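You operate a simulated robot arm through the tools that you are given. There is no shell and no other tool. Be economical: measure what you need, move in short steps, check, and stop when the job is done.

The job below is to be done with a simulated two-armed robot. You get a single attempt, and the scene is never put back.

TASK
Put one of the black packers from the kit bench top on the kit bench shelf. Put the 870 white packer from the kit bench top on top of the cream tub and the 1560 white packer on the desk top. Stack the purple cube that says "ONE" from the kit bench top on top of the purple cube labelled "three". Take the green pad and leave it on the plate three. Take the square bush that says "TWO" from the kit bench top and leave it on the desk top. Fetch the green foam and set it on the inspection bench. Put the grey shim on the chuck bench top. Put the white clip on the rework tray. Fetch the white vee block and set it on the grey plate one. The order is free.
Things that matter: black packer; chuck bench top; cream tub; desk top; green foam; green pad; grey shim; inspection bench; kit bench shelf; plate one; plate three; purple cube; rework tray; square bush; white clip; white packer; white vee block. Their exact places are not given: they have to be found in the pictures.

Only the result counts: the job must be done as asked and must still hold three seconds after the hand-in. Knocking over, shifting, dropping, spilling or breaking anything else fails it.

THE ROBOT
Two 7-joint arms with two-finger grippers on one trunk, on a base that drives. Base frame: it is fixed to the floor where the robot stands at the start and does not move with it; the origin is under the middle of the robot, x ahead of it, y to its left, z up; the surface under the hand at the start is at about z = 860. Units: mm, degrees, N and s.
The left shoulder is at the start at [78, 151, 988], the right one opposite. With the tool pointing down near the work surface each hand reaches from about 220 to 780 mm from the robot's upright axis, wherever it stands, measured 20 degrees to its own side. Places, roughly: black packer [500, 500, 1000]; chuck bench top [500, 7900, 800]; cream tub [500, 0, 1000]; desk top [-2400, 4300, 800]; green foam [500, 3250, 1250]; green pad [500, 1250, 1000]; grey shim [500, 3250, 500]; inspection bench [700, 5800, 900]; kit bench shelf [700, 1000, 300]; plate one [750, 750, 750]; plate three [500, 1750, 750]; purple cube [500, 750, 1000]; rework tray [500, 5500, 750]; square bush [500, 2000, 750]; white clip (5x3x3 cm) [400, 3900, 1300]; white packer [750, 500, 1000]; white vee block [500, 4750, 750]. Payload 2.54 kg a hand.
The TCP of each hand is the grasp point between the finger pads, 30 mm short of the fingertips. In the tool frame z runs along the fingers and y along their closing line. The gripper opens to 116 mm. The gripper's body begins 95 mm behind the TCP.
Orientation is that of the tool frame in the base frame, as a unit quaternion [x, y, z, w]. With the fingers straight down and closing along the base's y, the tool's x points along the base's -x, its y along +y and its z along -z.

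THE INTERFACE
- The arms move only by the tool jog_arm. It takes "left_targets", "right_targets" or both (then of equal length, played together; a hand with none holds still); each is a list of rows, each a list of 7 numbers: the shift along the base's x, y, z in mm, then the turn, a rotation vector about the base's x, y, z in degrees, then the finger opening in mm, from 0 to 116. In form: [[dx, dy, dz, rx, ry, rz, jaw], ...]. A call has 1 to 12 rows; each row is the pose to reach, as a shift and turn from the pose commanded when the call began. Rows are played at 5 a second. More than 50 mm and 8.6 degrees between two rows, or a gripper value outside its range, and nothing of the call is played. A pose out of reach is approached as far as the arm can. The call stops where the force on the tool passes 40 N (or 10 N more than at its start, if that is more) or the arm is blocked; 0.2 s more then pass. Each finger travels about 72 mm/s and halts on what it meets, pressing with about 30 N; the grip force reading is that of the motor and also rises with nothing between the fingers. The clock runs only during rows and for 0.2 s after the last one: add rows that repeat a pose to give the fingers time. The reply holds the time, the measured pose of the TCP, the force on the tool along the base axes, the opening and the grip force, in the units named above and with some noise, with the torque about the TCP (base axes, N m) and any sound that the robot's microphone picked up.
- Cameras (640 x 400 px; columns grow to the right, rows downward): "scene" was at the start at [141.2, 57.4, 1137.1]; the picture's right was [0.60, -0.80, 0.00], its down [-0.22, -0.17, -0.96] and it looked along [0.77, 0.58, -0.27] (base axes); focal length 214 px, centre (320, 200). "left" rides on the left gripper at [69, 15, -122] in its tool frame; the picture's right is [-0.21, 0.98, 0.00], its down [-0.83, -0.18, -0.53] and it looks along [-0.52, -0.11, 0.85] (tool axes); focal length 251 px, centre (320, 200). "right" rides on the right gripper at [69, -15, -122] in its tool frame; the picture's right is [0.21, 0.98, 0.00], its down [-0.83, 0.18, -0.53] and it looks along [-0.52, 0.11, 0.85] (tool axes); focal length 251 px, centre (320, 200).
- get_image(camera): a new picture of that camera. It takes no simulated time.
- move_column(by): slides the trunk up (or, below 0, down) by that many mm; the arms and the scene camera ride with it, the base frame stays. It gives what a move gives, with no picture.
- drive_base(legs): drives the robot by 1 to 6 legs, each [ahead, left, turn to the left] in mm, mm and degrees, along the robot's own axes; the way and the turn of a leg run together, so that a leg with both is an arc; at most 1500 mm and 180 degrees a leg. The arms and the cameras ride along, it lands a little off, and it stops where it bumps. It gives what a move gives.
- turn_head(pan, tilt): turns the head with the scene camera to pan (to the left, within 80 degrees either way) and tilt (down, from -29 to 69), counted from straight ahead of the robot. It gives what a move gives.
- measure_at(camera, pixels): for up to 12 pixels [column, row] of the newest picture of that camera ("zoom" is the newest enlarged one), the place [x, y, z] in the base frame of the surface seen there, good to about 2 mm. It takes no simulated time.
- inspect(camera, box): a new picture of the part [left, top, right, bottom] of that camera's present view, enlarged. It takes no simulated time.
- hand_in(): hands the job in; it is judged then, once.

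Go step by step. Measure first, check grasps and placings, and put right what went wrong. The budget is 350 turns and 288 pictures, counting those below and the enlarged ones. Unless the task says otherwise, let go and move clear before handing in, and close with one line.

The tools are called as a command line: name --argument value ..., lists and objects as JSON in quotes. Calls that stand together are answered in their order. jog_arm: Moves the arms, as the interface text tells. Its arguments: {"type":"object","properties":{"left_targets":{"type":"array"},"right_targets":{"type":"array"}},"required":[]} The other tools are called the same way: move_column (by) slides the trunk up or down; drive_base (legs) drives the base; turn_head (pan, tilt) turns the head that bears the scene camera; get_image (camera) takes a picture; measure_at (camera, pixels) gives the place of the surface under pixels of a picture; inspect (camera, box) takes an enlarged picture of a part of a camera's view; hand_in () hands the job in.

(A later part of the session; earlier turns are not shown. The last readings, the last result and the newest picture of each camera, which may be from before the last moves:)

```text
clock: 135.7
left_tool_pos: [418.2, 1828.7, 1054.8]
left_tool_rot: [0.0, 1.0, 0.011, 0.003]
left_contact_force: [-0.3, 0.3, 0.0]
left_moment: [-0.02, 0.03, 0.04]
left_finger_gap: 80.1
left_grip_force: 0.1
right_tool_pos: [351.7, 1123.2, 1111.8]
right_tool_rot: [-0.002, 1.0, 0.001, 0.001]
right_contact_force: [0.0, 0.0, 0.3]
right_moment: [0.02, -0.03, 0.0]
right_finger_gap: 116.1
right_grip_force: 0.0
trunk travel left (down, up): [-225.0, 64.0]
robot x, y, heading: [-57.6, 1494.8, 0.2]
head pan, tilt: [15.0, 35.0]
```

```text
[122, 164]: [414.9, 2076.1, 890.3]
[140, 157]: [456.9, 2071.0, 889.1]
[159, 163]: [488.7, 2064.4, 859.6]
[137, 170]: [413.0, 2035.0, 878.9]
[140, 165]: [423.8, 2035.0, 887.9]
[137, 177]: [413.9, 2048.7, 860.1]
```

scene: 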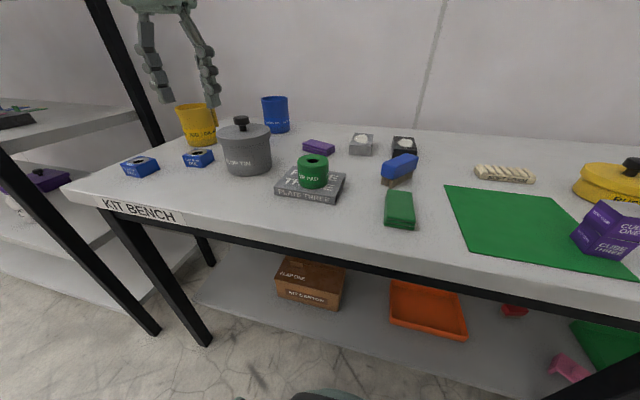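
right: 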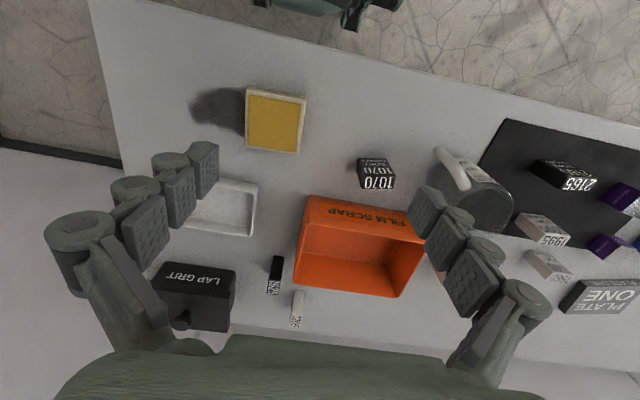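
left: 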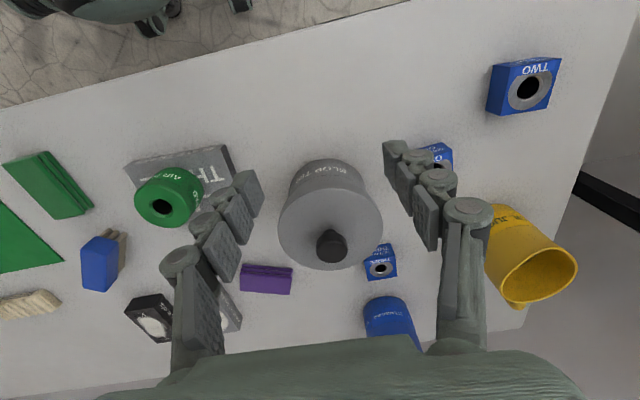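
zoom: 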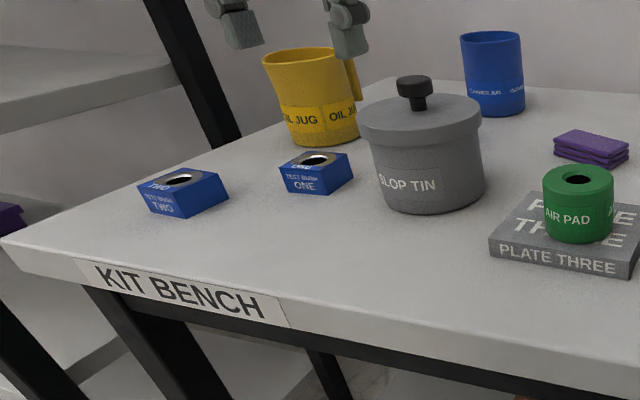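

Bush TWO is centred near [438, 2058] with top 890. I'll drive 170 mm left and position above it.

measure_at --camera "scene" --pixels '[[155, 332], [60, 215], [208, 343], [120, 60], [100, 10], [20, 60]]'

drive_base --legs '[[0, 170, 0]]'

jog_arm --left_targets '[[6, 25, -10, 0, 0, 0, 80], [13, 50, -40, 0, 0, 0, 80], [18, 60, -75, 0, 0, 0, 80], [18, 60, -75, 0, 0, 0, 80]]'

get_image --camera "left"

```text
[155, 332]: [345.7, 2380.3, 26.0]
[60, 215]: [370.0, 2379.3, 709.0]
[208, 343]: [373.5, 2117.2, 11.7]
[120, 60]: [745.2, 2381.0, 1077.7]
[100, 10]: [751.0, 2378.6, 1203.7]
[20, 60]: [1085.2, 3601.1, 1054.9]
```

```text
clock: 138.0
left_tool_pos: [420.6, 1999.3, 1055.1]
left_tool_rot: [0.001, 1.0, 0.012, 0.002]
left_contact_force: [-0.6, -0.2, 0.2]
left_moment: [-0.01, 0.0, 0.01]
left_finger_gap: 80.1
left_grip_force: 0.1
right_tool_pos: [352.0, 1292.4, 1113.4]
right_tool_rot: [0.0, 1.0, 0.002, 0.001]
right_contact_force: [-0.3, 0.9, 0.3]
right_moment: [-0.01, 0.02, 0.0]
right_finger_gap: 116.1
right_grip_force: 0.1
trunk travel left (down, up): [-225.0, 64.0]
robot x, y, heading: [-56.7, 1662.5, 0.1]
head pan, tilt: [15.0, 35.0]
```

```text
clock: 139.0
left_tool_pos: [438.1, 2059.9, 979.5]
left_tool_rot: [0.001, 1.0, 0.011, 0.002]
left_contact_force: [-0.2, 0.2, -0.9]
left_moment: [-0.02, 0.0, 0.02]
left_finger_gap: 79.9
left_grip_force: 0.0
right_tool_pos: [350.5, 1293.0, 1113.0]
right_tool_rot: [0.0, 1.0, 0.002, 0.001]
right_contact_force: [-0.2, -0.2, -0.6]
right_moment: [0.01, -0.02, -0.04]
right_finger_gap: 115.8
right_grip_force: 0.0
trunk travel left (down, up): [-225.0, 64.0]
robot x, y, heading: [-57.9, 1660.5, 0.3]
head pan, tilt: [15.0, 35.0]
```

```text
203 pictures are left
```

left: 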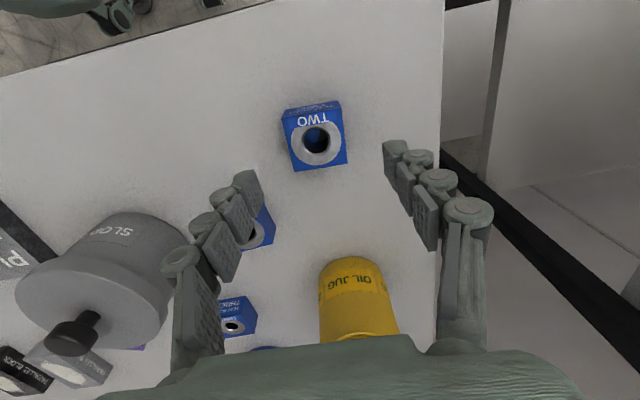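

measure_at --camera "left" --pixels '[[285, 120], [340, 112], [345, 163], [295, 169], [300, 150], [340, 140], [262, 215], [250, 240]]'

```text
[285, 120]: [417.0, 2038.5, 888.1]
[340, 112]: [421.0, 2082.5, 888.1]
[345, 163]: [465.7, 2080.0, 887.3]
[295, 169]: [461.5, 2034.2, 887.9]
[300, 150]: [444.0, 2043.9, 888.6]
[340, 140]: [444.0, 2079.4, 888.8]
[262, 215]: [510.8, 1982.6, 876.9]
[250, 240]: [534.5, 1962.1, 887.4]
```

Centre [441, 2059], yaw about −5°. Descend and grasp.

jog_arm --left_targets '[[3, 0, -35, 0, 0, -5, 76], [3, 0, -70, 0, 0, -5, 76], [3, 0, -88, 0, 0, -5, 76], [3, 0, -88, 0, 0, -5, 50], [3, 0, -88, 0, 0, -5, 30], [3, 0, -88, 0, 0, -5, 0], [3, 0, -88, 0, 0, -5, 0], [3, 0, -80, 0, 0, -5, 0], [3, 0, -50, 0, 0, -5, 0], [3, 0, -10, 0, 0, -5, 0], [3, 0, 30, 0, 0, -5, 0]]'

get_image --camera "left"

```text
clock: 141.4
left_tool_pos: [440.8, 2059.3, 1007.7]
left_tool_rot: [0.044, 0.999, 0.011, 0.002]
left_contact_force: [-0.3, -0.3, -4.8]
left_moment: [-0.01, 0.01, -0.01]
left_finger_gap: 49.4
left_grip_force: 29.9
right_tool_pos: [350.3, 1292.4, 1112.6]
right_tool_rot: [0.0, 1.0, 0.002, 0.002]
right_contact_force: [0.7, -1.2, 0.4]
right_moment: [0.03, 0.01, 0.0]
right_finger_gap: 116.0
right_grip_force: 0.0
trunk travel left (down, up): [-225.0, 64.0]
robot x, y, heading: [-57.7, 1662.9, 0.4]
head pan, tilt: [15.0, 35.0]
```

```text
202 pictures are left
```

left: 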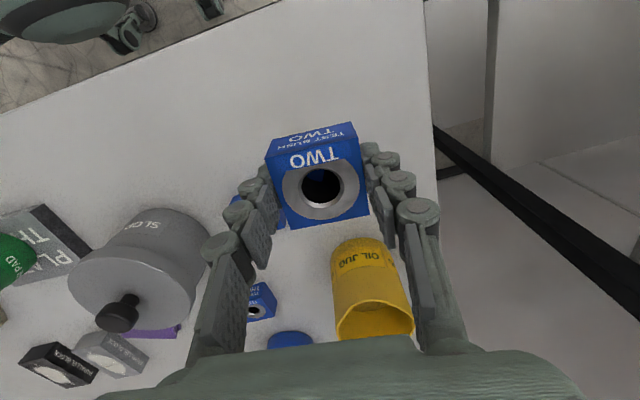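

Bush TWO is held. I'll retract and raise it, then drive right ~945 mm to fetch the 1560 with the right hand.

jog_arm --left_targets '[[-30, -20, 30, 0, 0, 5, 0], [-60, -40, 60, 0, 0, 5, 0], [-80, -60, 90, 0, 0, 5, 0]]'

drive_base --legs '[[0, -945, 0]]'

drive_base --legs '[[50, 0, -0.3]]'

get_image --camera "right"

turn_head --pan -15 --tilt 40

get_image --camera "scene"

```text
clock: 142.2
left_tool_pos: [359.8, 1999.1, 1099.4]
left_tool_rot: [0.0, 1.0, 0.012, 0.002]
left_contact_force: [0.3, 0.5, -3.5]
left_moment: [0.01, 0.0, -0.02]
left_finger_gap: 49.7
left_grip_force: 30.2
right_tool_pos: [352.2, 1292.7, 1112.3]
right_tool_rot: [0.0, 1.0, 0.002, 0.001]
right_contact_force: [0.1, -0.5, 0.6]
right_moment: [0.0, -0.04, -0.01]
right_finger_gap: 116.1
right_grip_force: 0.0
trunk travel left (down, up): [-225.0, 64.0]
robot x, y, heading: [-55.8, 1660.5, -0.2]
head pan, tilt: [15.0, 35.0]
```

```text
clock: 151.7
left_tool_pos: [361.4, 1043.6, 1098.8]
left_tool_rot: [-0.001, 1.0, 0.011, 0.002]
left_contact_force: [0.0, 0.4, -3.9]
left_moment: [0.0, -0.02, 0.0]
left_finger_gap: 49.7
left_grip_force: 30.0
right_tool_pos: [354.2, 337.3, 1113.1]
right_tool_rot: [0.0, 1.0, 0.002, 0.0]
right_contact_force: [-0.3, -0.5, -0.2]
right_moment: [-0.01, -0.01, 0.01]
right_finger_gap: 115.8
right_grip_force: 0.1
trunk travel left (down, up): [-225.0, 64.0]
robot x, y, heading: [-51.2, 705.7, 0.2]
head pan, tilt: [15.0, 35.0]
```

```text
clock: 152.7
left_tool_pos: [415.4, 1043.1, 1097.9]
left_tool_rot: [0.003, 1.0, 0.011, 0.001]
left_contact_force: [0.7, -0.4, -4.9]
left_moment: [0.0, 0.03, -0.03]
left_finger_gap: 49.3
left_grip_force: 30.3
right_tool_pos: [402.4, 336.3, 1112.4]
right_tool_rot: [0.002, 1.0, 0.001, 0.0]
right_contact_force: [0.6, -0.3, 0.0]
right_moment: [-0.04, 0.01, -0.04]
right_finger_gap: 116.2
right_grip_force: 0.1
trunk travel left (down, up): [-225.0, 64.0]
robot x, y, heading: [-5.2, 708.3, -0.3]
head pan, tilt: [15.0, 35.0]
```

```text
201 pictures are left
```

right: 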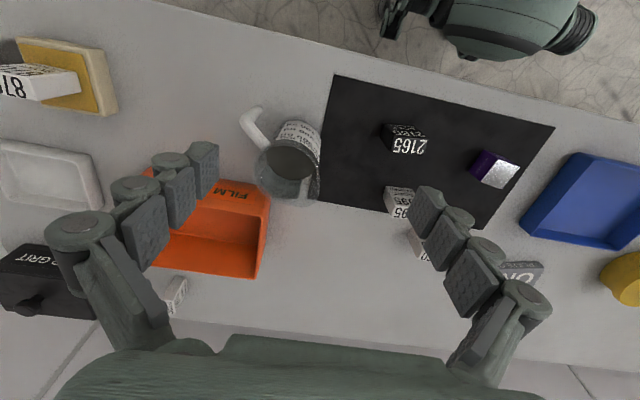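

```text
clock: 153.6
left_tool_pos: [413.2, 1042.3, 1098.8]
left_tool_rot: [0.002, 1.0, 0.012, 0.003]
left_contact_force: [-0.3, -0.5, -3.4]
left_moment: [-0.01, -0.04, -0.01]
left_finger_gap: 49.7
left_grip_force: 30.2
right_tool_pos: [401.2, 338.0, 1112.6]
right_tool_rot: [0.001, 1.0, 0.001, 0.0]
right_contact_force: [-0.3, -1.2, -0.3]
right_moment: [0.0, -0.01, 0.03]
right_finger_gap: 116.0
right_grip_force: 0.1
trunk travel left (down, up): [-225.0, 64.0]
robot x, y, heading: [-2.3, 707.9, -0.0]
head pan, tilt: [-15.0, 40.0]
```

```text
200 pictures are left
```

scene: 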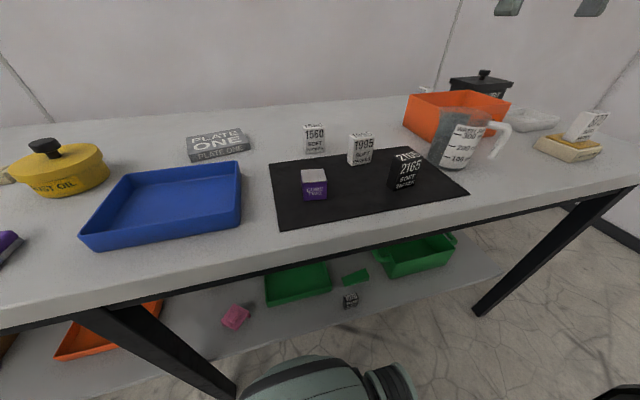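

Measuring the 1560 (at (315,138)) and its neighbour the 1995.

inspect --camera "scene" --box '[270, 110, 430, 220]'

measure_at --camera "scene" --pixels '[[307, 126], [324, 126], [307, 150], [324, 150], [315, 124], [350, 136], [371, 135], [360, 160], [372, 160]]'

```text
3.64 times, centred on (350, 165) of scene
```

zoom: 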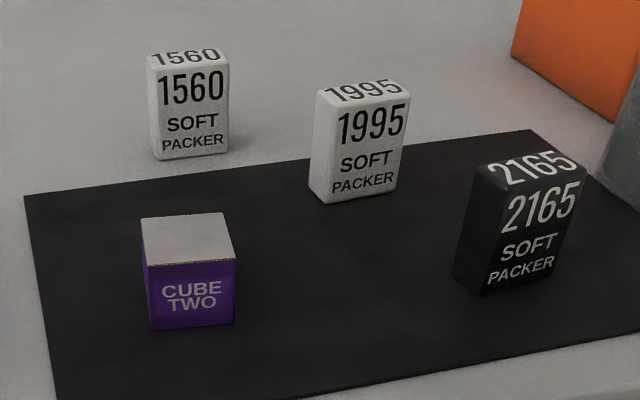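

```text
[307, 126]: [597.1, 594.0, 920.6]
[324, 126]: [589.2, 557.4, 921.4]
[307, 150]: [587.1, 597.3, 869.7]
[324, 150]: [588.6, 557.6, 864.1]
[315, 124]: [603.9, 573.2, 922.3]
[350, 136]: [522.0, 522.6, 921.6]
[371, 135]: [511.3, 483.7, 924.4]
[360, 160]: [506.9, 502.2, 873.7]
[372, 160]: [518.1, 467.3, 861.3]
```

1560 is centred at [600, 577]. I'll move the right hand there at height, then lower to just above it.

jog_arm --right_targets '[[20, 40, 0, 0, 0, 0, 100], [45, 80, -10, 0, 0, 0, 80], [75, 115, -20, 0, 0, 0, 76], [105, 150, -35, 0, 0, 0, 76], [135, 185, -55, 0, 0, 0, 76], [165, 215, -75, 0, 0, 0, 76], [198, 239, -95, 0, 0, 0, 76], [198, 239, -125, 0, 0, 0, 76], [198, 239, -140, 0, 0, 0, 76], [198, 239, -140, 0, 0, 0, 76]]'

get_image --camera "right"

```text
refused: row 5 steps farther than a row can; nothing moved
```

```text
198 pictures are left
```

right: 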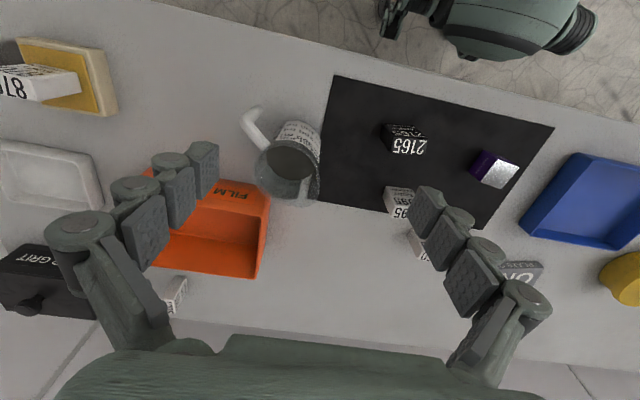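

jog_arm --right_targets '[[20, 40, 0, 0, 0, 0, 100], [45, 78, -8, 0, 0, 0, 80], [72, 112, -16, 0, 0, 0, 76], [100, 146, -28, 0, 0, 0, 76], [128, 180, -42, 0, 0, 0, 76], [156, 210, -60, 0, 0, 0, 76], [180, 230, -85, 0, 0, 0, 76], [198, 239, -115, 0, 0, 0, 76], [198, 239, -140, 0, 0, 0, 76], [198, 239, -140, 0, 0, 0, 76]]'

get_image --camera "right"

```text
clock: 155.8
left_tool_pos: [413.1, 1042.3, 1097.7]
left_tool_rot: [0.003, 1.0, 0.011, 0.001]
left_contact_force: [0.1, -0.7, -4.7]
left_moment: [0.02, 0.03, 0.0]
left_finger_gap: 49.6
left_grip_force: 30.3
right_tool_pos: [600.2, 573.7, 972.8]
right_tool_rot: [0.002, 1.0, 0.002, 0.001]
right_contact_force: [0.8, -0.6, -0.4]
right_moment: [-0.02, 0.0, 0.01]
right_finger_gap: 75.8
right_grip_force: 0.1
trunk travel left (down, up): [-225.0, 64.0]
robot x, y, heading: [1.3, 707.5, -0.2]
head pan, tilt: [-15.0, 40.0]
```

```text
197 pictures are left
```

right: 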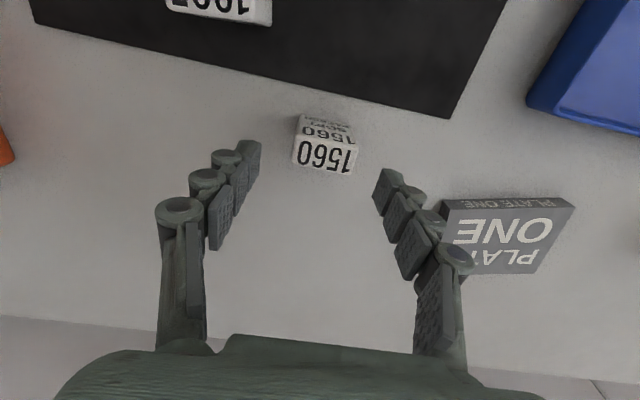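

Nearly centred; quick measurement of the top edges.

measure_at --camera "right" --pixels '[[296, 138], [357, 148], [294, 165], [352, 172], [325, 155]]'

```text
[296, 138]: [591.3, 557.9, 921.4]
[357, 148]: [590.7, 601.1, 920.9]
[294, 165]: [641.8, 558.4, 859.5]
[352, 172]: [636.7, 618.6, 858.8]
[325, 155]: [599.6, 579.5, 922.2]
```

Shift 5 mm in y, descend to z 895, close and lift.

jog_arm --right_targets '[[-1, 5, -35, 0, 0, 0, 72], [-1, 5, -65, 0, 0, 0, 72], [-1, 5, -78, 0, 0, 0, 72], [-1, 5, -78, 0, 0, 0, 50], [-1, 5, -78, 0, 0, 0, 30], [-1, 5, -78, 0, 0, 0, 0], [-1, 5, -78, 0, 0, 0, 0], [-1, 5, -70, 0, 0, 0, 0], [-1, 5, -40, 0, 0, 0, 0], [-1, 5, 0, 0, 0, 0, 0], [-20, 5, 40, 0, 0, 0, 0]]'

get_image --camera "right"

```text
clock: 158.2
left_tool_pos: [412.7, 1042.9, 1098.8]
left_tool_rot: [0.002, 1.0, 0.011, 0.001]
left_contact_force: [0.7, 0.4, -4.3]
left_moment: [-0.01, -0.01, -0.03]
left_finger_gap: 49.7
left_grip_force: 30.4
right_tool_pos: [580.1, 580.6, 1013.1]
right_tool_rot: [0.001, 1.0, 0.001, 0.001]
right_contact_force: [-0.6, 0.7, -0.7]
right_moment: [0.02, 0.0, 0.04]
right_finger_gap: 46.6
right_grip_force: 29.5
trunk travel left (down, up): [-225.0, 64.0]
robot x, y, heading: [-2.0, 710.5, -0.4]
head pan, tilt: [-15.0, 40.0]
```

```text
196 pictures are left
```

right: 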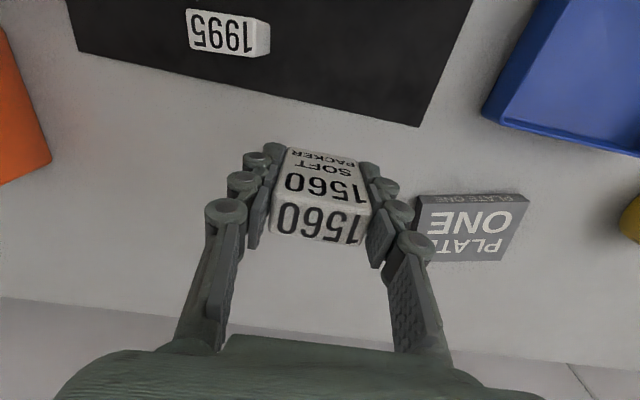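

Both objects are held. I'll retract the right hand, back away from the bench and turn the robot left 90° to look toward the desk.

jog_arm --right_targets '[[-40, -15, 20, 0, 0, 0, 0], [-80, -30, 40, 0, 0, 0, 0], [-120, -45, 60, 0, 0, 0, 0], [-160, -60, 75, 0, 0, 0, 0], [-200, -75, 75, 0, 0, 0, 0]]'

drive_base --legs '[[-700, 0, 0], [0, 0, 90]]'

turn_head --pan 0 --tilt 10

get_image --camera "scene"

turn_head --pan 45 --tilt 10

get_image --camera "scene"

```text
clock: 159.4
left_tool_pos: [413.9, 1042.9, 1098.7]
left_tool_rot: [0.003, 1.0, 0.012, 0.002]
left_contact_force: [-0.1, 0.0, -3.3]
left_moment: [-0.03, 0.01, -0.02]
left_finger_gap: 49.7
left_grip_force: 30.5
right_tool_pos: [377.6, 504.9, 1087.3]
right_tool_rot: [0.002, 1.0, 0.002, 0.001]
right_contact_force: [0.3, 0.2, -1.1]
right_moment: [0.04, 0.01, 0.0]
right_finger_gap: 46.7
right_grip_force: 29.7
trunk travel left (down, up): [-225.0, 64.0]
robot x, y, heading: [-2.8, 708.0, 0.1]
head pan, tilt: [-15.0, 40.0]
```

```text
clock: 167.2
left_tool_pos: [-1042.8, 1123.4, 1097.8]
left_tool_rot: [0.708, -0.706, -0.009, 0.007]
left_contact_force: [-0.1, 0.3, -4.7]
left_moment: [0.01, -0.03, 0.02]
left_finger_gap: 50.0
left_grip_force: 30.1
right_tool_pos: [-507.1, 1093.6, 1087.1]
right_tool_rot: [0.708, -0.706, -0.002, 0.001]
right_contact_force: [0.7, -0.4, -0.2]
right_moment: [0.03, 0.01, 0.01]
right_finger_gap: 46.8
right_grip_force: 30.2
trunk travel left (down, up): [-225.0, 64.0]
robot x, y, heading: [-706.2, 708.3, 90.4]
head pan, tilt: [-15.0, 40.0]
```

```text
clock: 168.2
left_tool_pos: [-1044.6, 1123.5, 1097.8]
left_tool_rot: [0.708, -0.706, -0.009, 0.008]
left_contact_force: [-0.1, 0.1, -4.4]
left_moment: [-0.02, 0.01, 0.01]
left_finger_gap: 49.6
left_grip_force: 30.0
right_tool_pos: [-505.9, 1092.9, 1086.8]
right_tool_rot: [0.708, -0.706, -0.002, 0.0]
right_contact_force: [-1.0, 0.9, 0.2]
right_moment: [0.0, -0.01, -0.01]
right_finger_gap: 46.8
right_grip_force: 30.0
trunk travel left (down, up): [-225.0, 64.0]
robot x, y, heading: [-705.1, 711.1, 90.5]
head pan, tilt: [0.0, 10.0]
```

```text
195 pictures are left
```

scene: 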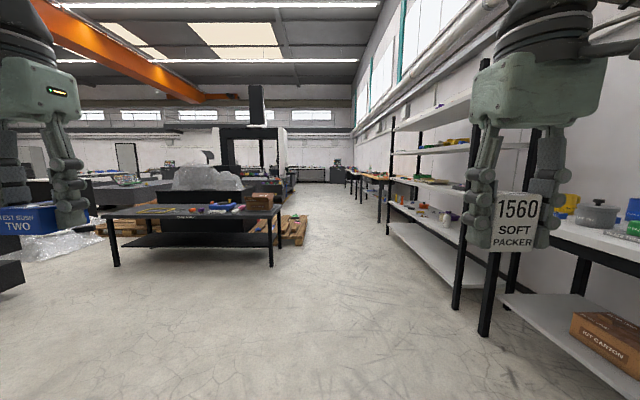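

```text
clock: 169.3
left_tool_pos: [-1043.7, 1124.2, 1097.9]
left_tool_rot: [0.708, -0.706, -0.008, 0.008]
left_contact_force: [0.0, -0.3, -3.9]
left_moment: [0.01, 0.0, 0.01]
left_finger_gap: 49.6
left_grip_force: 30.2
right_tool_pos: [-505.4, 1093.6, 1087.4]
right_tool_rot: [0.709, -0.706, -0.001, 0.001]
right_contact_force: [0.4, -0.3, -1.1]
right_moment: [0.0, 0.03, -0.01]
right_finger_gap: 46.8
right_grip_force: 30.2
trunk travel left (down, up): [-225.0, 64.0]
robot x, y, heading: [-706.1, 711.6, 90.2]
head pan, tilt: [45.0, 10.0]
```

```text
194 pictures are left
```

scene: 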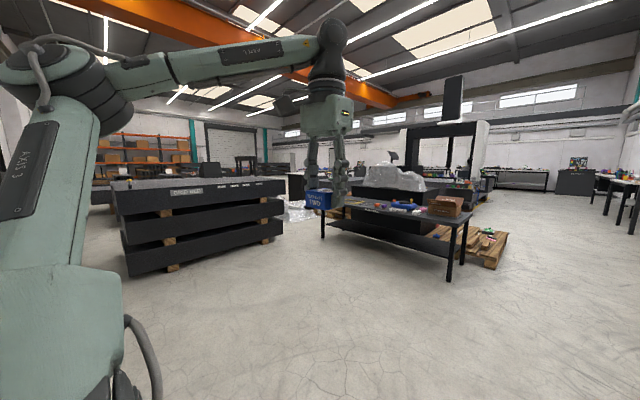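

A dark table stands ahead with tools on it; I'll measure it and read its front label.

measure_at --camera "scene" --pixels '[[325, 207], [470, 213], [400, 208], [445, 225], [460, 275], [200, 185], [440, 205], [385, 205]]'

inspect --camera "scene" --box '[310, 170, 490, 260]'

```text
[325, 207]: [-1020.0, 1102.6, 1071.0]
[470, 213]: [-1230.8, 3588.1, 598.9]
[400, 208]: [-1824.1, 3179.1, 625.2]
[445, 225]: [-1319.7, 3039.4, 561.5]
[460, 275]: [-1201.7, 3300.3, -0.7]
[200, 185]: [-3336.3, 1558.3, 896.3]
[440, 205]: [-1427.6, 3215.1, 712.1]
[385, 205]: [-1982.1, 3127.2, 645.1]
```

```text
3.56 times, centred on (400, 215) of scene
```

zoom: 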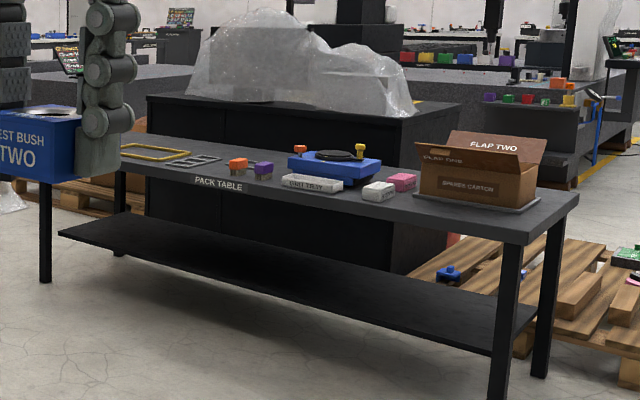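

That is the PACK TABLE, so the desk lies beyond it. I'll drive up the aisle and look left again.

drive_base --legs '[[1500, -250, 0], [1500, 0, 0], [400, 0, 0]]'

turn_head --pan 75 --tilt 10

get_image --camera "scene"

turn_head --pan 20 --tilt 10

get_image --camera "scene"

```text
refused: leg 1 is longer than a leg can be; nothing moved
```

```text
clock: 170.2
left_tool_pos: [-1043.2, 1123.6, 1097.7]
left_tool_rot: [0.708, -0.706, -0.008, 0.006]
left_contact_force: [-0.7, 0.2, -3.5]
left_moment: [0.03, 0.0, -0.03]
left_finger_gap: 49.6
left_grip_force: 29.7
right_tool_pos: [-507.2, 1092.7, 1087.3]
right_tool_rot: [0.708, -0.706, -0.001, 0.001]
right_contact_force: [0.6, -0.3, -0.5]
right_moment: [-0.02, 0.02, 0.0]
right_finger_gap: 46.7
right_grip_force: 30.3
trunk travel left (down, up): [-225.0, 64.0]
robot x, y, heading: [-704.4, 710.2, 90.3]
head pan, tilt: [75.0, 10.0]
```

```text
192 pictures are left
```

scene: 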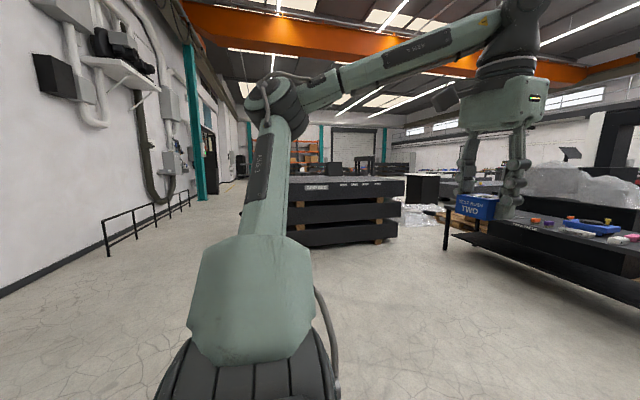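

```text
clock: 171.5
left_tool_pos: [-1042.6, 1123.7, 1099.0]
left_tool_rot: [0.708, -0.706, -0.009, 0.008]
left_contact_force: [0.0, 0.4, -4.3]
left_moment: [0.0, 0.02, 0.02]
left_finger_gap: 49.7
left_grip_force: 29.2
right_tool_pos: [-507.3, 1093.5, 1087.2]
right_tool_rot: [0.708, -0.706, -0.001, 0.0]
right_contact_force: [0.0, 0.8, -1.1]
right_moment: [-0.01, 0.0, 0.03]
right_finger_gap: 46.8
right_grip_force: 30.1
trunk travel left (down, up): [-225.0, 64.0]
robot x, y, heading: [-706.8, 712.5, 90.2]
head pan, tilt: [20.0, 10.0]
```

```text
191 pictures are left
```

scene: 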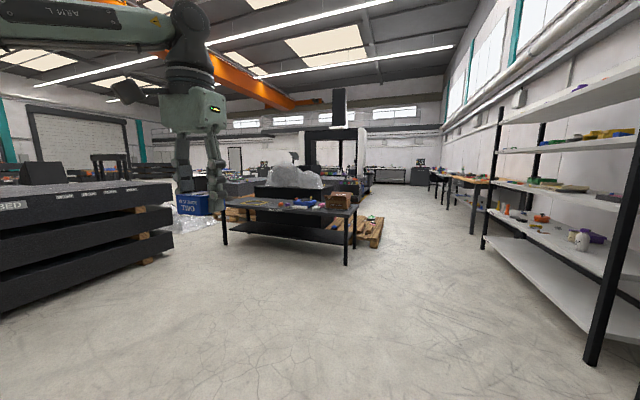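

The leg was too long. I'll drive with shorter legs, shifted toward the middle of the aisle.

measure_at --camera "scene" --pixels '[[383, 235], [375, 247], [370, 195], [440, 200], [590, 360], [482, 245], [360, 185]]'

drive_base --legs '[[1400, -250, 0], [1400, 0, 0]]'

turn_head --pan 40 --tilt 10

get_image --camera "scene"

```text
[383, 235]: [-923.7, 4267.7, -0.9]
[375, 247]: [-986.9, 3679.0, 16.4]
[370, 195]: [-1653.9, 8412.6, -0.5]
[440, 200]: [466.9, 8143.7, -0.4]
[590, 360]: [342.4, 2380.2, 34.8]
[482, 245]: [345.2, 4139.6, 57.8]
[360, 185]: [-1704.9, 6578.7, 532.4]
```

```text
clock: 185.1
left_tool_pos: [-791.9, 3913.3, 1098.9]
left_tool_rot: [-0.705, 0.709, 0.009, -0.008]
left_contact_force: [0.4, 0.3, -4.1]
left_moment: [0.0, -0.01, -0.01]
left_finger_gap: 49.4
left_grip_force: 29.7
right_tool_pos: [-254.7, 3878.5, 1088.0]
right_tool_rot: [-0.706, 0.708, 0.002, -0.001]
right_contact_force: [0.4, 0.4, -0.6]
right_moment: [0.0, -0.01, 0.01]
right_finger_gap: 46.9
right_grip_force: 30.2
trunk travel left (down, up): [-225.0, 64.0]
robot x, y, heading: [-457.7, 3495.0, 89.8]
head pan, tilt: [20.0, 10.0]
```

```text
clock: 185.9
left_tool_pos: [-792.2, 3911.3, 1097.9]
left_tool_rot: [-0.705, 0.709, 0.008, -0.007]
left_contact_force: [-0.1, -0.2, -4.3]
left_moment: [-0.03, -0.03, -0.01]
left_finger_gap: 49.6
left_grip_force: 30.3
right_tool_pos: [-256.3, 3877.1, 1086.8]
right_tool_rot: [-0.706, 0.708, 0.002, 0.0]
right_contact_force: [0.8, -0.5, -0.9]
right_moment: [0.0, -0.02, 0.05]
right_finger_gap: 46.8
right_grip_force: 30.4
trunk travel left (down, up): [-225.0, 64.0]
robot x, y, heading: [-458.8, 3495.9, 89.9]
head pan, tilt: [40.0, 10.0]
```

```text
190 pictures are left
```

scene: 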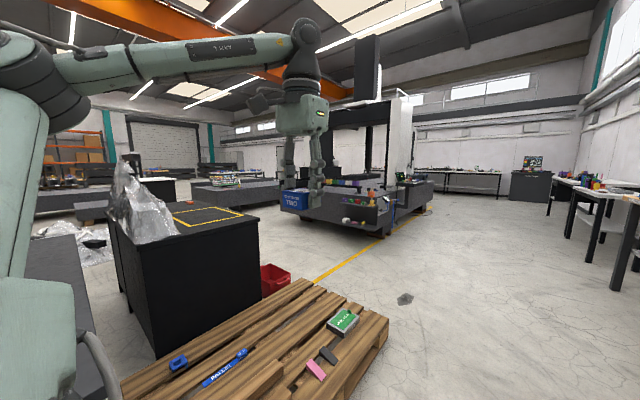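

I see a black cabinet with a yellow outline (205,215), a pallet in front, and a machine with a ledge behind. I'll measure these.

measure_at --camera "scene" --pixels '[[205, 215], [175, 222], [250, 213], [155, 190], [240, 185], [165, 180], [370, 210], [190, 330], [380, 330], [60, 235], [90, 215], [290, 280]]'

inspect --camera "scene" --box '[60, 130, 300, 280]'

```text
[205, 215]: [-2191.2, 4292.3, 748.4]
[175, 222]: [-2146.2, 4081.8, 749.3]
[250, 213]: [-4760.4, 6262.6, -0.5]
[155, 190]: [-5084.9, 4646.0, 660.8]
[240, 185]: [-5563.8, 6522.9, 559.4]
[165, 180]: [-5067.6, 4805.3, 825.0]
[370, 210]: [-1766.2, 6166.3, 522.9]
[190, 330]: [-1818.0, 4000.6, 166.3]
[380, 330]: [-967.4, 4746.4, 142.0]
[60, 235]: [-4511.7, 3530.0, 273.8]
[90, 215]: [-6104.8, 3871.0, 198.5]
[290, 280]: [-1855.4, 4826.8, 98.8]
```

```text
2.67 times, centred on (180, 205) of scene
```

zoom: 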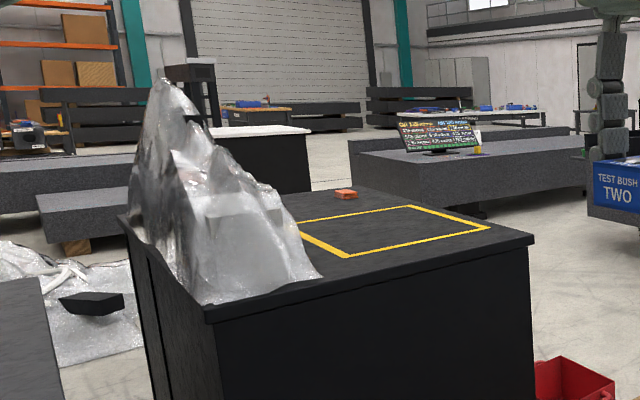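

The black desk's top is at z≈749 around x −2200, y 4300, with a pallet blocking the aisle side. I'll check the small thing on the floor at (405,298) and the passage behind.

measure_at --camera "scene" --pixels '[[405, 298], [398, 305], [412, 295], [320, 275], [360, 245], [380, 235], [430, 210], [275, 265], [262, 290], [340, 215], [290, 205]]'

inspect --camera "scene" --box '[250, 170, 490, 320]'

```text
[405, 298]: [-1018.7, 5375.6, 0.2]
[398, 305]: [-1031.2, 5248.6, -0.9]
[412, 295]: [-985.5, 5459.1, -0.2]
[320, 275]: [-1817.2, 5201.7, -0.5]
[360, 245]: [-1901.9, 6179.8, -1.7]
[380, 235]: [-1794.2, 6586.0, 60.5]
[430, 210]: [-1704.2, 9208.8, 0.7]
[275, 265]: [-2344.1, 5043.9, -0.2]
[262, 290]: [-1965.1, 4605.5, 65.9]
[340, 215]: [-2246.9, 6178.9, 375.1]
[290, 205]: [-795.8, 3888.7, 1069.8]
```

```text
2.67 times, centred on (370, 245) of scene
```

zoom: 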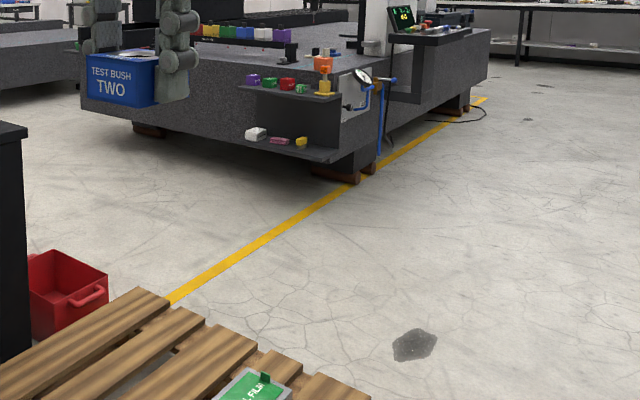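

There's a dark patch on the floor near [-1020, 5375]; I'll pass north of it, then go west between the machine and the red bin to reach the desk's north side.

drive_base --legs '[[1300, 0, 0], [1000, 0, 0], [0, 0, 90], [750, 0, 0]]'

turn_head --pan 30 --tilt 20

get_image --camera "scene"

```text
clock: 204.8
left_tool_pos: [-1622.0, 5443.6, 1097.9]
left_tool_rot: [1.0, 0.002, -0.001, 0.012]
left_contact_force: [-0.2, 0.2, -3.3]
left_moment: [-0.03, -0.03, 0.0]
left_finger_gap: 49.5
left_grip_force: 30.0
right_tool_pos: [-1592.7, 5980.0, 1086.4]
right_tool_rot: [1.0, 0.004, -0.001, 0.001]
right_contact_force: [-0.4, 0.8, -0.4]
right_moment: [0.0, 0.01, -0.01]
right_finger_gap: 46.8
right_grip_force: 29.8
trunk travel left (down, up): [-225.0, 64.0]
robot x, y, heading: [-1210.4, 5779.4, -179.5]
head pan, tilt: [40.0, 10.0]
```

```text
clock: 205.5
left_tool_pos: [-1620.7, 5443.9, 1097.7]
left_tool_rot: [1.0, 0.001, -0.001, 0.012]
left_contact_force: [0.3, -0.1, -3.7]
left_moment: [-0.01, 0.0, 0.0]
left_finger_gap: 49.7
left_grip_force: 30.1
right_tool_pos: [-1591.8, 5979.5, 1086.9]
right_tool_rot: [1.0, 0.003, -0.001, 0.002]
right_contact_force: [0.1, -0.8, -0.8]
right_moment: [0.01, 0.0, 0.01]
right_finger_gap: 46.7
right_grip_force: 30.3
trunk travel left (down, up): [-225.0, 64.0]
robot x, y, heading: [-1207.5, 5782.6, -179.4]
head pan, tilt: [30.0, 20.0]
```

```text
187 pictures are left
```

scene: 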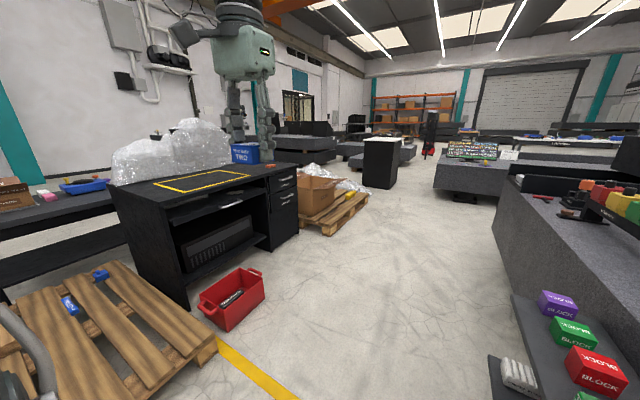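

The desk (knee-hole side facing me) is clear to approach. I'll measure its edges, the red bin and the machine ledge on the right.

measure_at --camera "scene" --pixels '[[165, 208], [290, 170], [215, 180], [265, 165], [205, 320], [262, 280], [225, 335], [555, 310], [520, 290], [490, 210], [320, 225], [200, 165]]'

inspect --camera "scene" --box '[90, 110, 330, 260]'

```text
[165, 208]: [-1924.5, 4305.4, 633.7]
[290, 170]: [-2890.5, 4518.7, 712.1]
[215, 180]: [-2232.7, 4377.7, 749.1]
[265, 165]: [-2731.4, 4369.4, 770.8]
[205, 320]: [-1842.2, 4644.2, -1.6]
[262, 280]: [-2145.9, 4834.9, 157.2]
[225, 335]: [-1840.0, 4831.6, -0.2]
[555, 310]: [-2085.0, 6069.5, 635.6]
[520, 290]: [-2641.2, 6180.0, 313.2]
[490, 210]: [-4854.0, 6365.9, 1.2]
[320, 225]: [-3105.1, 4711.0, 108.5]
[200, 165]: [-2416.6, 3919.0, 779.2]
```

```text
2.67 times, centred on (210, 185) of scene
```

zoom: 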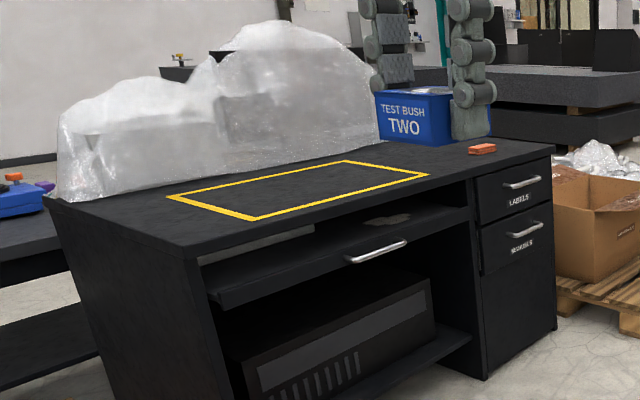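

I'll get the yellow outline's corners and the desk's front corner to plan placings.

measure_at --camera "zoom" --pixels '[[172, 198], [345, 162], [425, 177], [252, 216], [190, 255], [545, 158], [482, 148], [370, 275], [555, 330], [60, 210], [300, 190]]'

drive_base --legs '[[600, 150, 0], [600, 250, 0]]'

```text
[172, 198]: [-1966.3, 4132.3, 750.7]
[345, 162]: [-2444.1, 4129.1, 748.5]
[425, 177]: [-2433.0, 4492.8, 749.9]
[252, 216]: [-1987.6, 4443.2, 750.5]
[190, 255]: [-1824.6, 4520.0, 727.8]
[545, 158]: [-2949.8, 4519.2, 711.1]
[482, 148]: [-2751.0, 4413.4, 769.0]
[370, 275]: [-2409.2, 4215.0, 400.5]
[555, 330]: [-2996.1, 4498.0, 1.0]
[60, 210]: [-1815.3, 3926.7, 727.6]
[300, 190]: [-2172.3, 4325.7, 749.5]
```

```text
clock: 212.2
left_tool_pos: [-2810.5, 5036.2, 1096.9]
left_tool_rot: [1.0, 0.001, -0.001, 0.012]
left_contact_force: [0.1, -0.4, -4.4]
left_moment: [-0.02, -0.01, 0.01]
left_finger_gap: 49.7
left_grip_force: 29.9
right_tool_pos: [-2782.6, 5572.8, 1086.0]
right_tool_rot: [1.0, 0.002, -0.001, 0.001]
right_contact_force: [0.0, 0.4, -0.8]
right_moment: [0.0, -0.01, -0.01]
right_finger_gap: 46.8
right_grip_force: 29.9
trunk travel left (down, up): [-225.0, 64.0]
robot x, y, heading: [-2397.8, 5372.1, -179.5]
head pan, tilt: [30.0, 20.0]
```

I'm at [-2398, 5372]. I'll turn to face the desk (south) and approach to y≈4930.

drive_base --legs '[[0, 0, 89.5], [430, 0, 0]]'

turn_head --pan 0 --tilt 45

get_image --camera "scene"

```text
clock: 218.0
left_tool_pos: [-2068.0, 4686.0, 1098.1]
left_tool_rot: [0.711, 0.703, 0.009, 0.008]
left_contact_force: [-0.5, -1.1, -4.8]
left_moment: [0.11, -0.01, -0.03]
left_finger_gap: 49.7
left_grip_force: 29.9
right_tool_pos: [-2603.7, 4722.6, 1086.4]
right_tool_rot: [0.711, 0.703, 0.001, 0.002]
right_contact_force: [-0.5, -1.3, -0.7]
right_moment: [0.13, 0.02, -0.04]
right_finger_gap: 46.9
right_grip_force: 30.0
trunk travel left (down, up): [-225.0, 64.0]
robot x, y, heading: [-2399.5, 5103.9, -90.3]
head pan, tilt: [30.0, 20.0]
stopped in leg 2: the robot was blocked; the commanded pose is now the measured one
```

```text
clock: 218.9
left_tool_pos: [-2068.1, 4688.4, 1098.7]
left_tool_rot: [0.711, 0.703, 0.007, 0.01]
left_contact_force: [-0.6, 0.1, -4.5]
left_moment: [0.04, 0.04, -0.03]
left_finger_gap: 49.4
left_grip_force: 30.0
right_tool_pos: [-2604.7, 4725.4, 1088.5]
right_tool_rot: [0.71, 0.704, 0.0, 0.002]
right_contact_force: [0.5, -0.9, -1.4]
right_moment: [0.01, 0.02, 0.01]
right_finger_gap: 46.8
right_grip_force: 30.3
trunk travel left (down, up): [-225.0, 64.0]
robot x, y, heading: [-2400.4, 5108.7, -90.6]
head pan, tilt: [0.0, 45.0]
```

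```text
185 pictures are left
```

scene: 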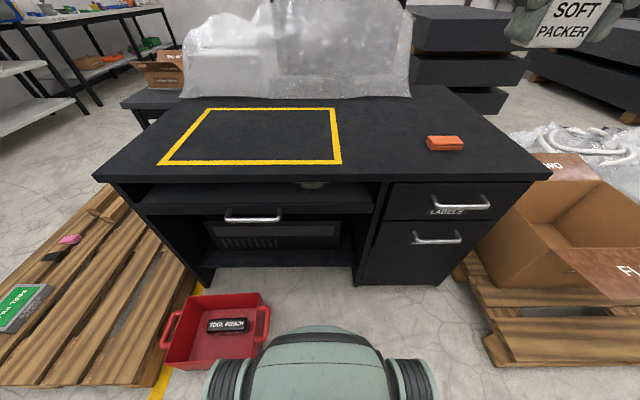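

The base was blocked, and the red bin's handle (265,325) is right at my base's left front. I'll check whether it moved.

measure_at --camera "scene" --pixels '[[265, 325], [250, 300], [180, 300], [190, 365], [260, 295], [300, 335], [245, 360], [165, 340], [220, 380], [393, 370]]'

inspect --camera "scene" --box '[140, 250, 440, 400]'

```text
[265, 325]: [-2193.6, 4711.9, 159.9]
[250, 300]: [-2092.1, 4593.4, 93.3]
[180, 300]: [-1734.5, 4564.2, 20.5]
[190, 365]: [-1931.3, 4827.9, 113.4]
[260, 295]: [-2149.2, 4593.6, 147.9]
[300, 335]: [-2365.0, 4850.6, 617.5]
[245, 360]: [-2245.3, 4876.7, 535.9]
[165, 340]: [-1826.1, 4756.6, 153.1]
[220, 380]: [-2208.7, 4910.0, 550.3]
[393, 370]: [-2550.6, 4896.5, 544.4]
```

```text
2.13 times, centred on (290, 325) of scene
```

zoom: 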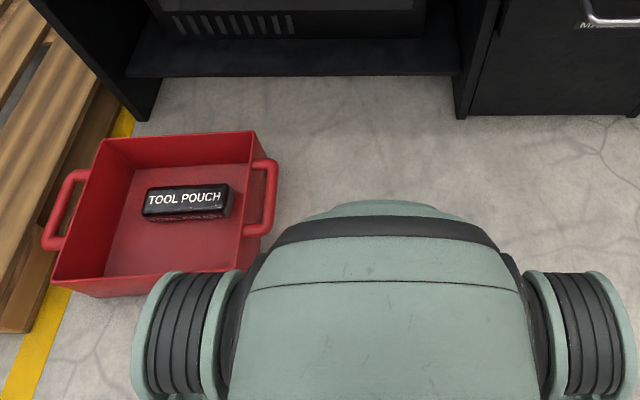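

The bin is at its earlier place (front edge y≈4830), so only the wheel touched it. I'll back off, shift west 90 mm, and approach again.

drive_base --legs '[[-40, 0, 0], [0, -100, 0.5], [150, 0, 0]]'

get_image --camera "scene"

```text
clock: 222.0
left_tool_pos: [-2165.6, 4581.5, 1099.5]
left_tool_rot: [0.709, 0.706, 0.007, 0.009]
left_contact_force: [-0.6, -0.4, -4.1]
left_moment: [0.03, 0.04, 0.0]
left_finger_gap: 49.7
left_grip_force: 29.8
right_tool_pos: [-2700.9, 4615.1, 1087.5]
right_tool_rot: [0.707, 0.707, 0.001, 0.002]
right_contact_force: [-0.9, -1.5, -0.3]
right_moment: [0.05, -0.02, 0.05]
right_finger_gap: 46.8
right_grip_force: 30.1
trunk travel left (down, up): [-225.0, 64.0]
robot x, y, heading: [-2502.4, 4999.6, -90.1]
head pan, tilt: [0.0, 45.0]
```

```text
183 pictures are left
```

scene: 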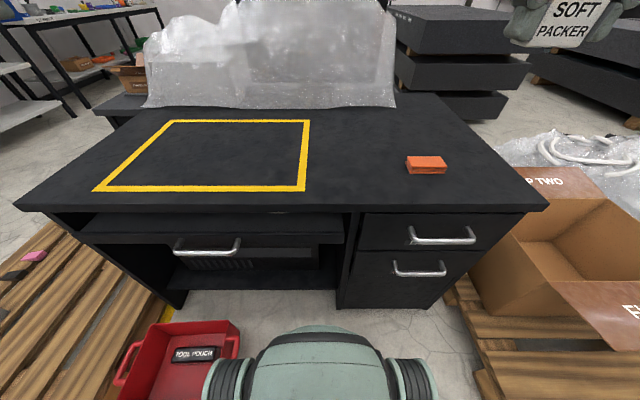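

Clear view. I'll lower the trunk 100 mm, then bring both hands above their spots on the desk.

move_column --by -100

jog_arm --left_targets '[[-34, -35, 0, 0, 0, 0, 0], [-68, -70, 0, 0, 0, 0, 0], [-102, -105, 0, 0, 0, 0, 0], [-136, -140, -20, 0, 0, 0, 0], [-168, -172, -40, 0, 0, 0, 0], [-194, -200, -65, 0, 0, 0, 0], [-204, -211, -105, 0, 0, 0, 0], [-204, -211, -145, 0, 0, 0, 0], [-204, -211, -180, 0, 0, 0, 0], [-204, -211, -180, 0, 0, 0, 0]]' --right_targets '[[20, -40, 0, 0, 0, 0, 0], [40, -80, 0, 0, 0, 0, 0], [60, -120, 0, 0, 0, 0, 0], [80, -160, -10, 0, 0, 0, 0], [100, -200, -20, 0, 0, 0, 0], [118, -230, -45, 0, 0, 0, 0], [126, -245, -85, 0, 0, 0, 0], [126, -245, -125, 0, 0, 0, 0], [126, -245, -165, 0, 0, 0, 0], [126, -245, -170, 0, 0, 0, 0]]'

get_image --camera "scene"

```text
clock: 223.3
left_tool_pos: [-2165.7, 4582.4, 999.1]
left_tool_rot: [0.708, 0.706, 0.006, 0.01]
left_contact_force: [0.5, -0.1, -3.3]
left_moment: [-0.01, -0.02, 0.0]
left_finger_gap: 49.5
left_grip_force: 30.8
right_tool_pos: [-2700.2, 4615.3, 987.8]
right_tool_rot: [0.708, 0.707, -0.001, 0.003]
right_contact_force: [0.7, -0.3, -0.3]
right_moment: [-0.01, 0.02, 0.04]
right_finger_gap: 46.6
right_grip_force: 29.5
trunk travel left (down, up): [-125.0, 164.0]
robot x, y, heading: [-2500.9, 4999.7, -90.1]
head pan, tilt: [0.0, 45.0]
```

```text
refused: row 4 steps farther than a row can; nothing moved
```

```text
182 pictures are left
```

scene: 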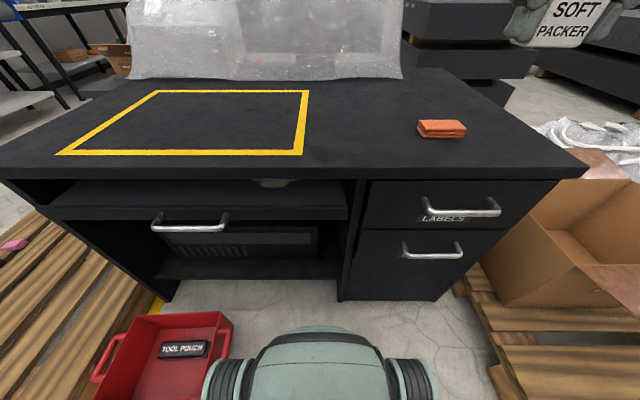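

Refused on step size; I'll use gentler rows.

jog_arm --left_targets '[[-33, -34, 0, 0, 0, 0, 0], [-66, -68, 0, 0, 0, 0, 0], [-99, -102, 0, 0, 0, 0, 0], [-130, -134, -10, 0, 0, 0, 0], [-160, -165, -25, 0, 0, 0, 0], [-186, -192, -50, 0, 0, 0, 0], [-204, -211, -85, 0, 0, 0, 0], [-204, -211, -125, 0, 0, 0, 0], [-204, -211, -165, 0, 0, 0, 0], [-204, -211, -190, 0, 0, 0, 0], [-204, -211, -190, 0, 0, 0, 0]]' --right_targets '[[20, -40, 0, 0, 0, 0, 0], [40, -80, 0, 0, 0, 0, 0], [60, -120, 0, 0, 0, 0, 0], [80, -158, -10, 0, 0, 0, 0], [98, -195, -25, 0, 0, 0, 0], [115, -225, -50, 0, 0, 0, 0], [126, -245, -85, 0, 0, 0, 0], [126, -245, -125, 0, 0, 0, 0], [126, -245, -165, 0, 0, 0, 0], [126, -245, -180, 0, 0, 0, 0], [126, -245, -180, 0, 0, 0, 0]]'

get_image --camera "scene"

```text
clock: 225.7
left_tool_pos: [-2343.1, 4399.2, 807.9]
left_tool_rot: [0.708, 0.706, 0.005, 0.008]
left_contact_force: [-0.3, -0.3, -4.3]
left_moment: [0.02, 0.0, 0.01]
left_finger_gap: 49.4
left_grip_force: 29.4
left hand out of reach, approached as far as the arm can: row 5, 6, 7, 8, 9, 10, 11
right_tool_pos: [-2575.6, 4370.2, 807.7]
right_tool_rot: [0.707, 0.707, -0.001, 0.003]
right_contact_force: [0.5, 0.2, -1.0]
right_moment: [-0.01, -0.04, 0.0]
right_finger_gap: 46.8
right_grip_force: 29.6
trunk travel left (down, up): [-125.0, 164.0]
robot x, y, heading: [-2501.2, 4999.9, -89.9]
head pan, tilt: [0.0, 45.0]
```

```text
181 pictures are left
```

scene: 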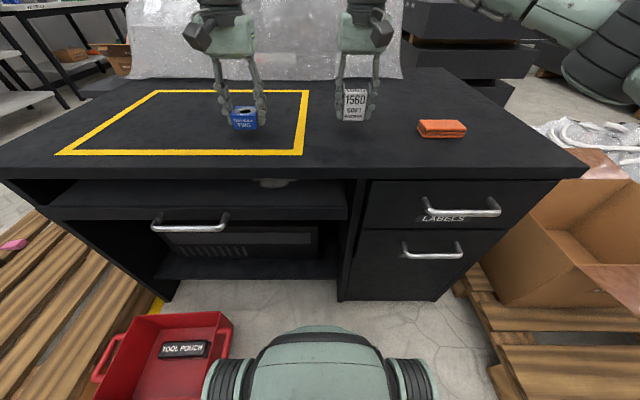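

Both hang about 20–25 mm above the desk. Lowering in steps.

jog_arm --left_targets '[[0, 0, -10, 0, 0, 0, 0], [0, 0, -18, 0, 0, 0, 0], [0, 0, -22, 0, 0, 0, 0], [0, 0, -24, 0, 0, 0, 0]]' --right_targets '[[0, 0, -8, 0, 0, 0, 0], [0, 0, -14, 0, 0, 0, 0], [0, 0, -18, 0, 0, 0, 0], [0, 0, -20, 0, 0, 0, 0]]'

```text
clock: 226.7
left_tool_pos: [-2342.9, 4397.8, 783.7]
left_tool_rot: [0.709, 0.705, 0.006, 0.01]
left_contact_force: [0.7, -0.9, -4.4]
left_moment: [0.02, 0.01, 0.0]
left_finger_gap: 49.8
left_grip_force: 29.9
right_tool_pos: [-2575.2, 4370.2, 787.5]
right_tool_rot: [0.708, 0.706, 0.0, 0.003]
right_contact_force: [-0.8, 0.2, -0.7]
right_moment: [0.01, 0.01, -0.01]
right_finger_gap: 47.1
right_grip_force: 30.0
trunk travel left (down, up): [-125.0, 164.0]
robot x, y, heading: [-2501.1, 4998.3, -90.1]
head pan, tilt: [0.0, 45.0]
```

jog_arm --left_targets '[[0, 0, -2, 0, 0, 0, 0], [0, 0, -3, 0, 0, 0, 0]]' --right_targets '[[0, 0, -2, 0, 0, 0, 0], [0, 0, -3, 0, 0, 0, 0]]'

```text
clock: 227.3
left_tool_pos: [-2342.7, 4397.8, 782.7]
left_tool_rot: [0.708, 0.706, 0.005, 0.009]
left_contact_force: [2.2, -0.5, 7.5]
left_moment: [0.21, 0.21, -0.01]
left_finger_gap: 49.7
left_grip_force: 30.4
right_tool_pos: [-2576.1, 4371.1, 786.9]
right_tool_rot: [0.707, 0.707, -0.001, 0.003]
right_contact_force: [0.4, 0.3, -0.6]
right_moment: [0.03, 0.0, 0.0]
right_finger_gap: 46.6
right_grip_force: 30.1
trunk travel left (down, up): [-125.0, 164.0]
robot x, y, heading: [-2500.6, 4997.7, -90.0]
head pan, tilt: [0.0, 45.0]
```

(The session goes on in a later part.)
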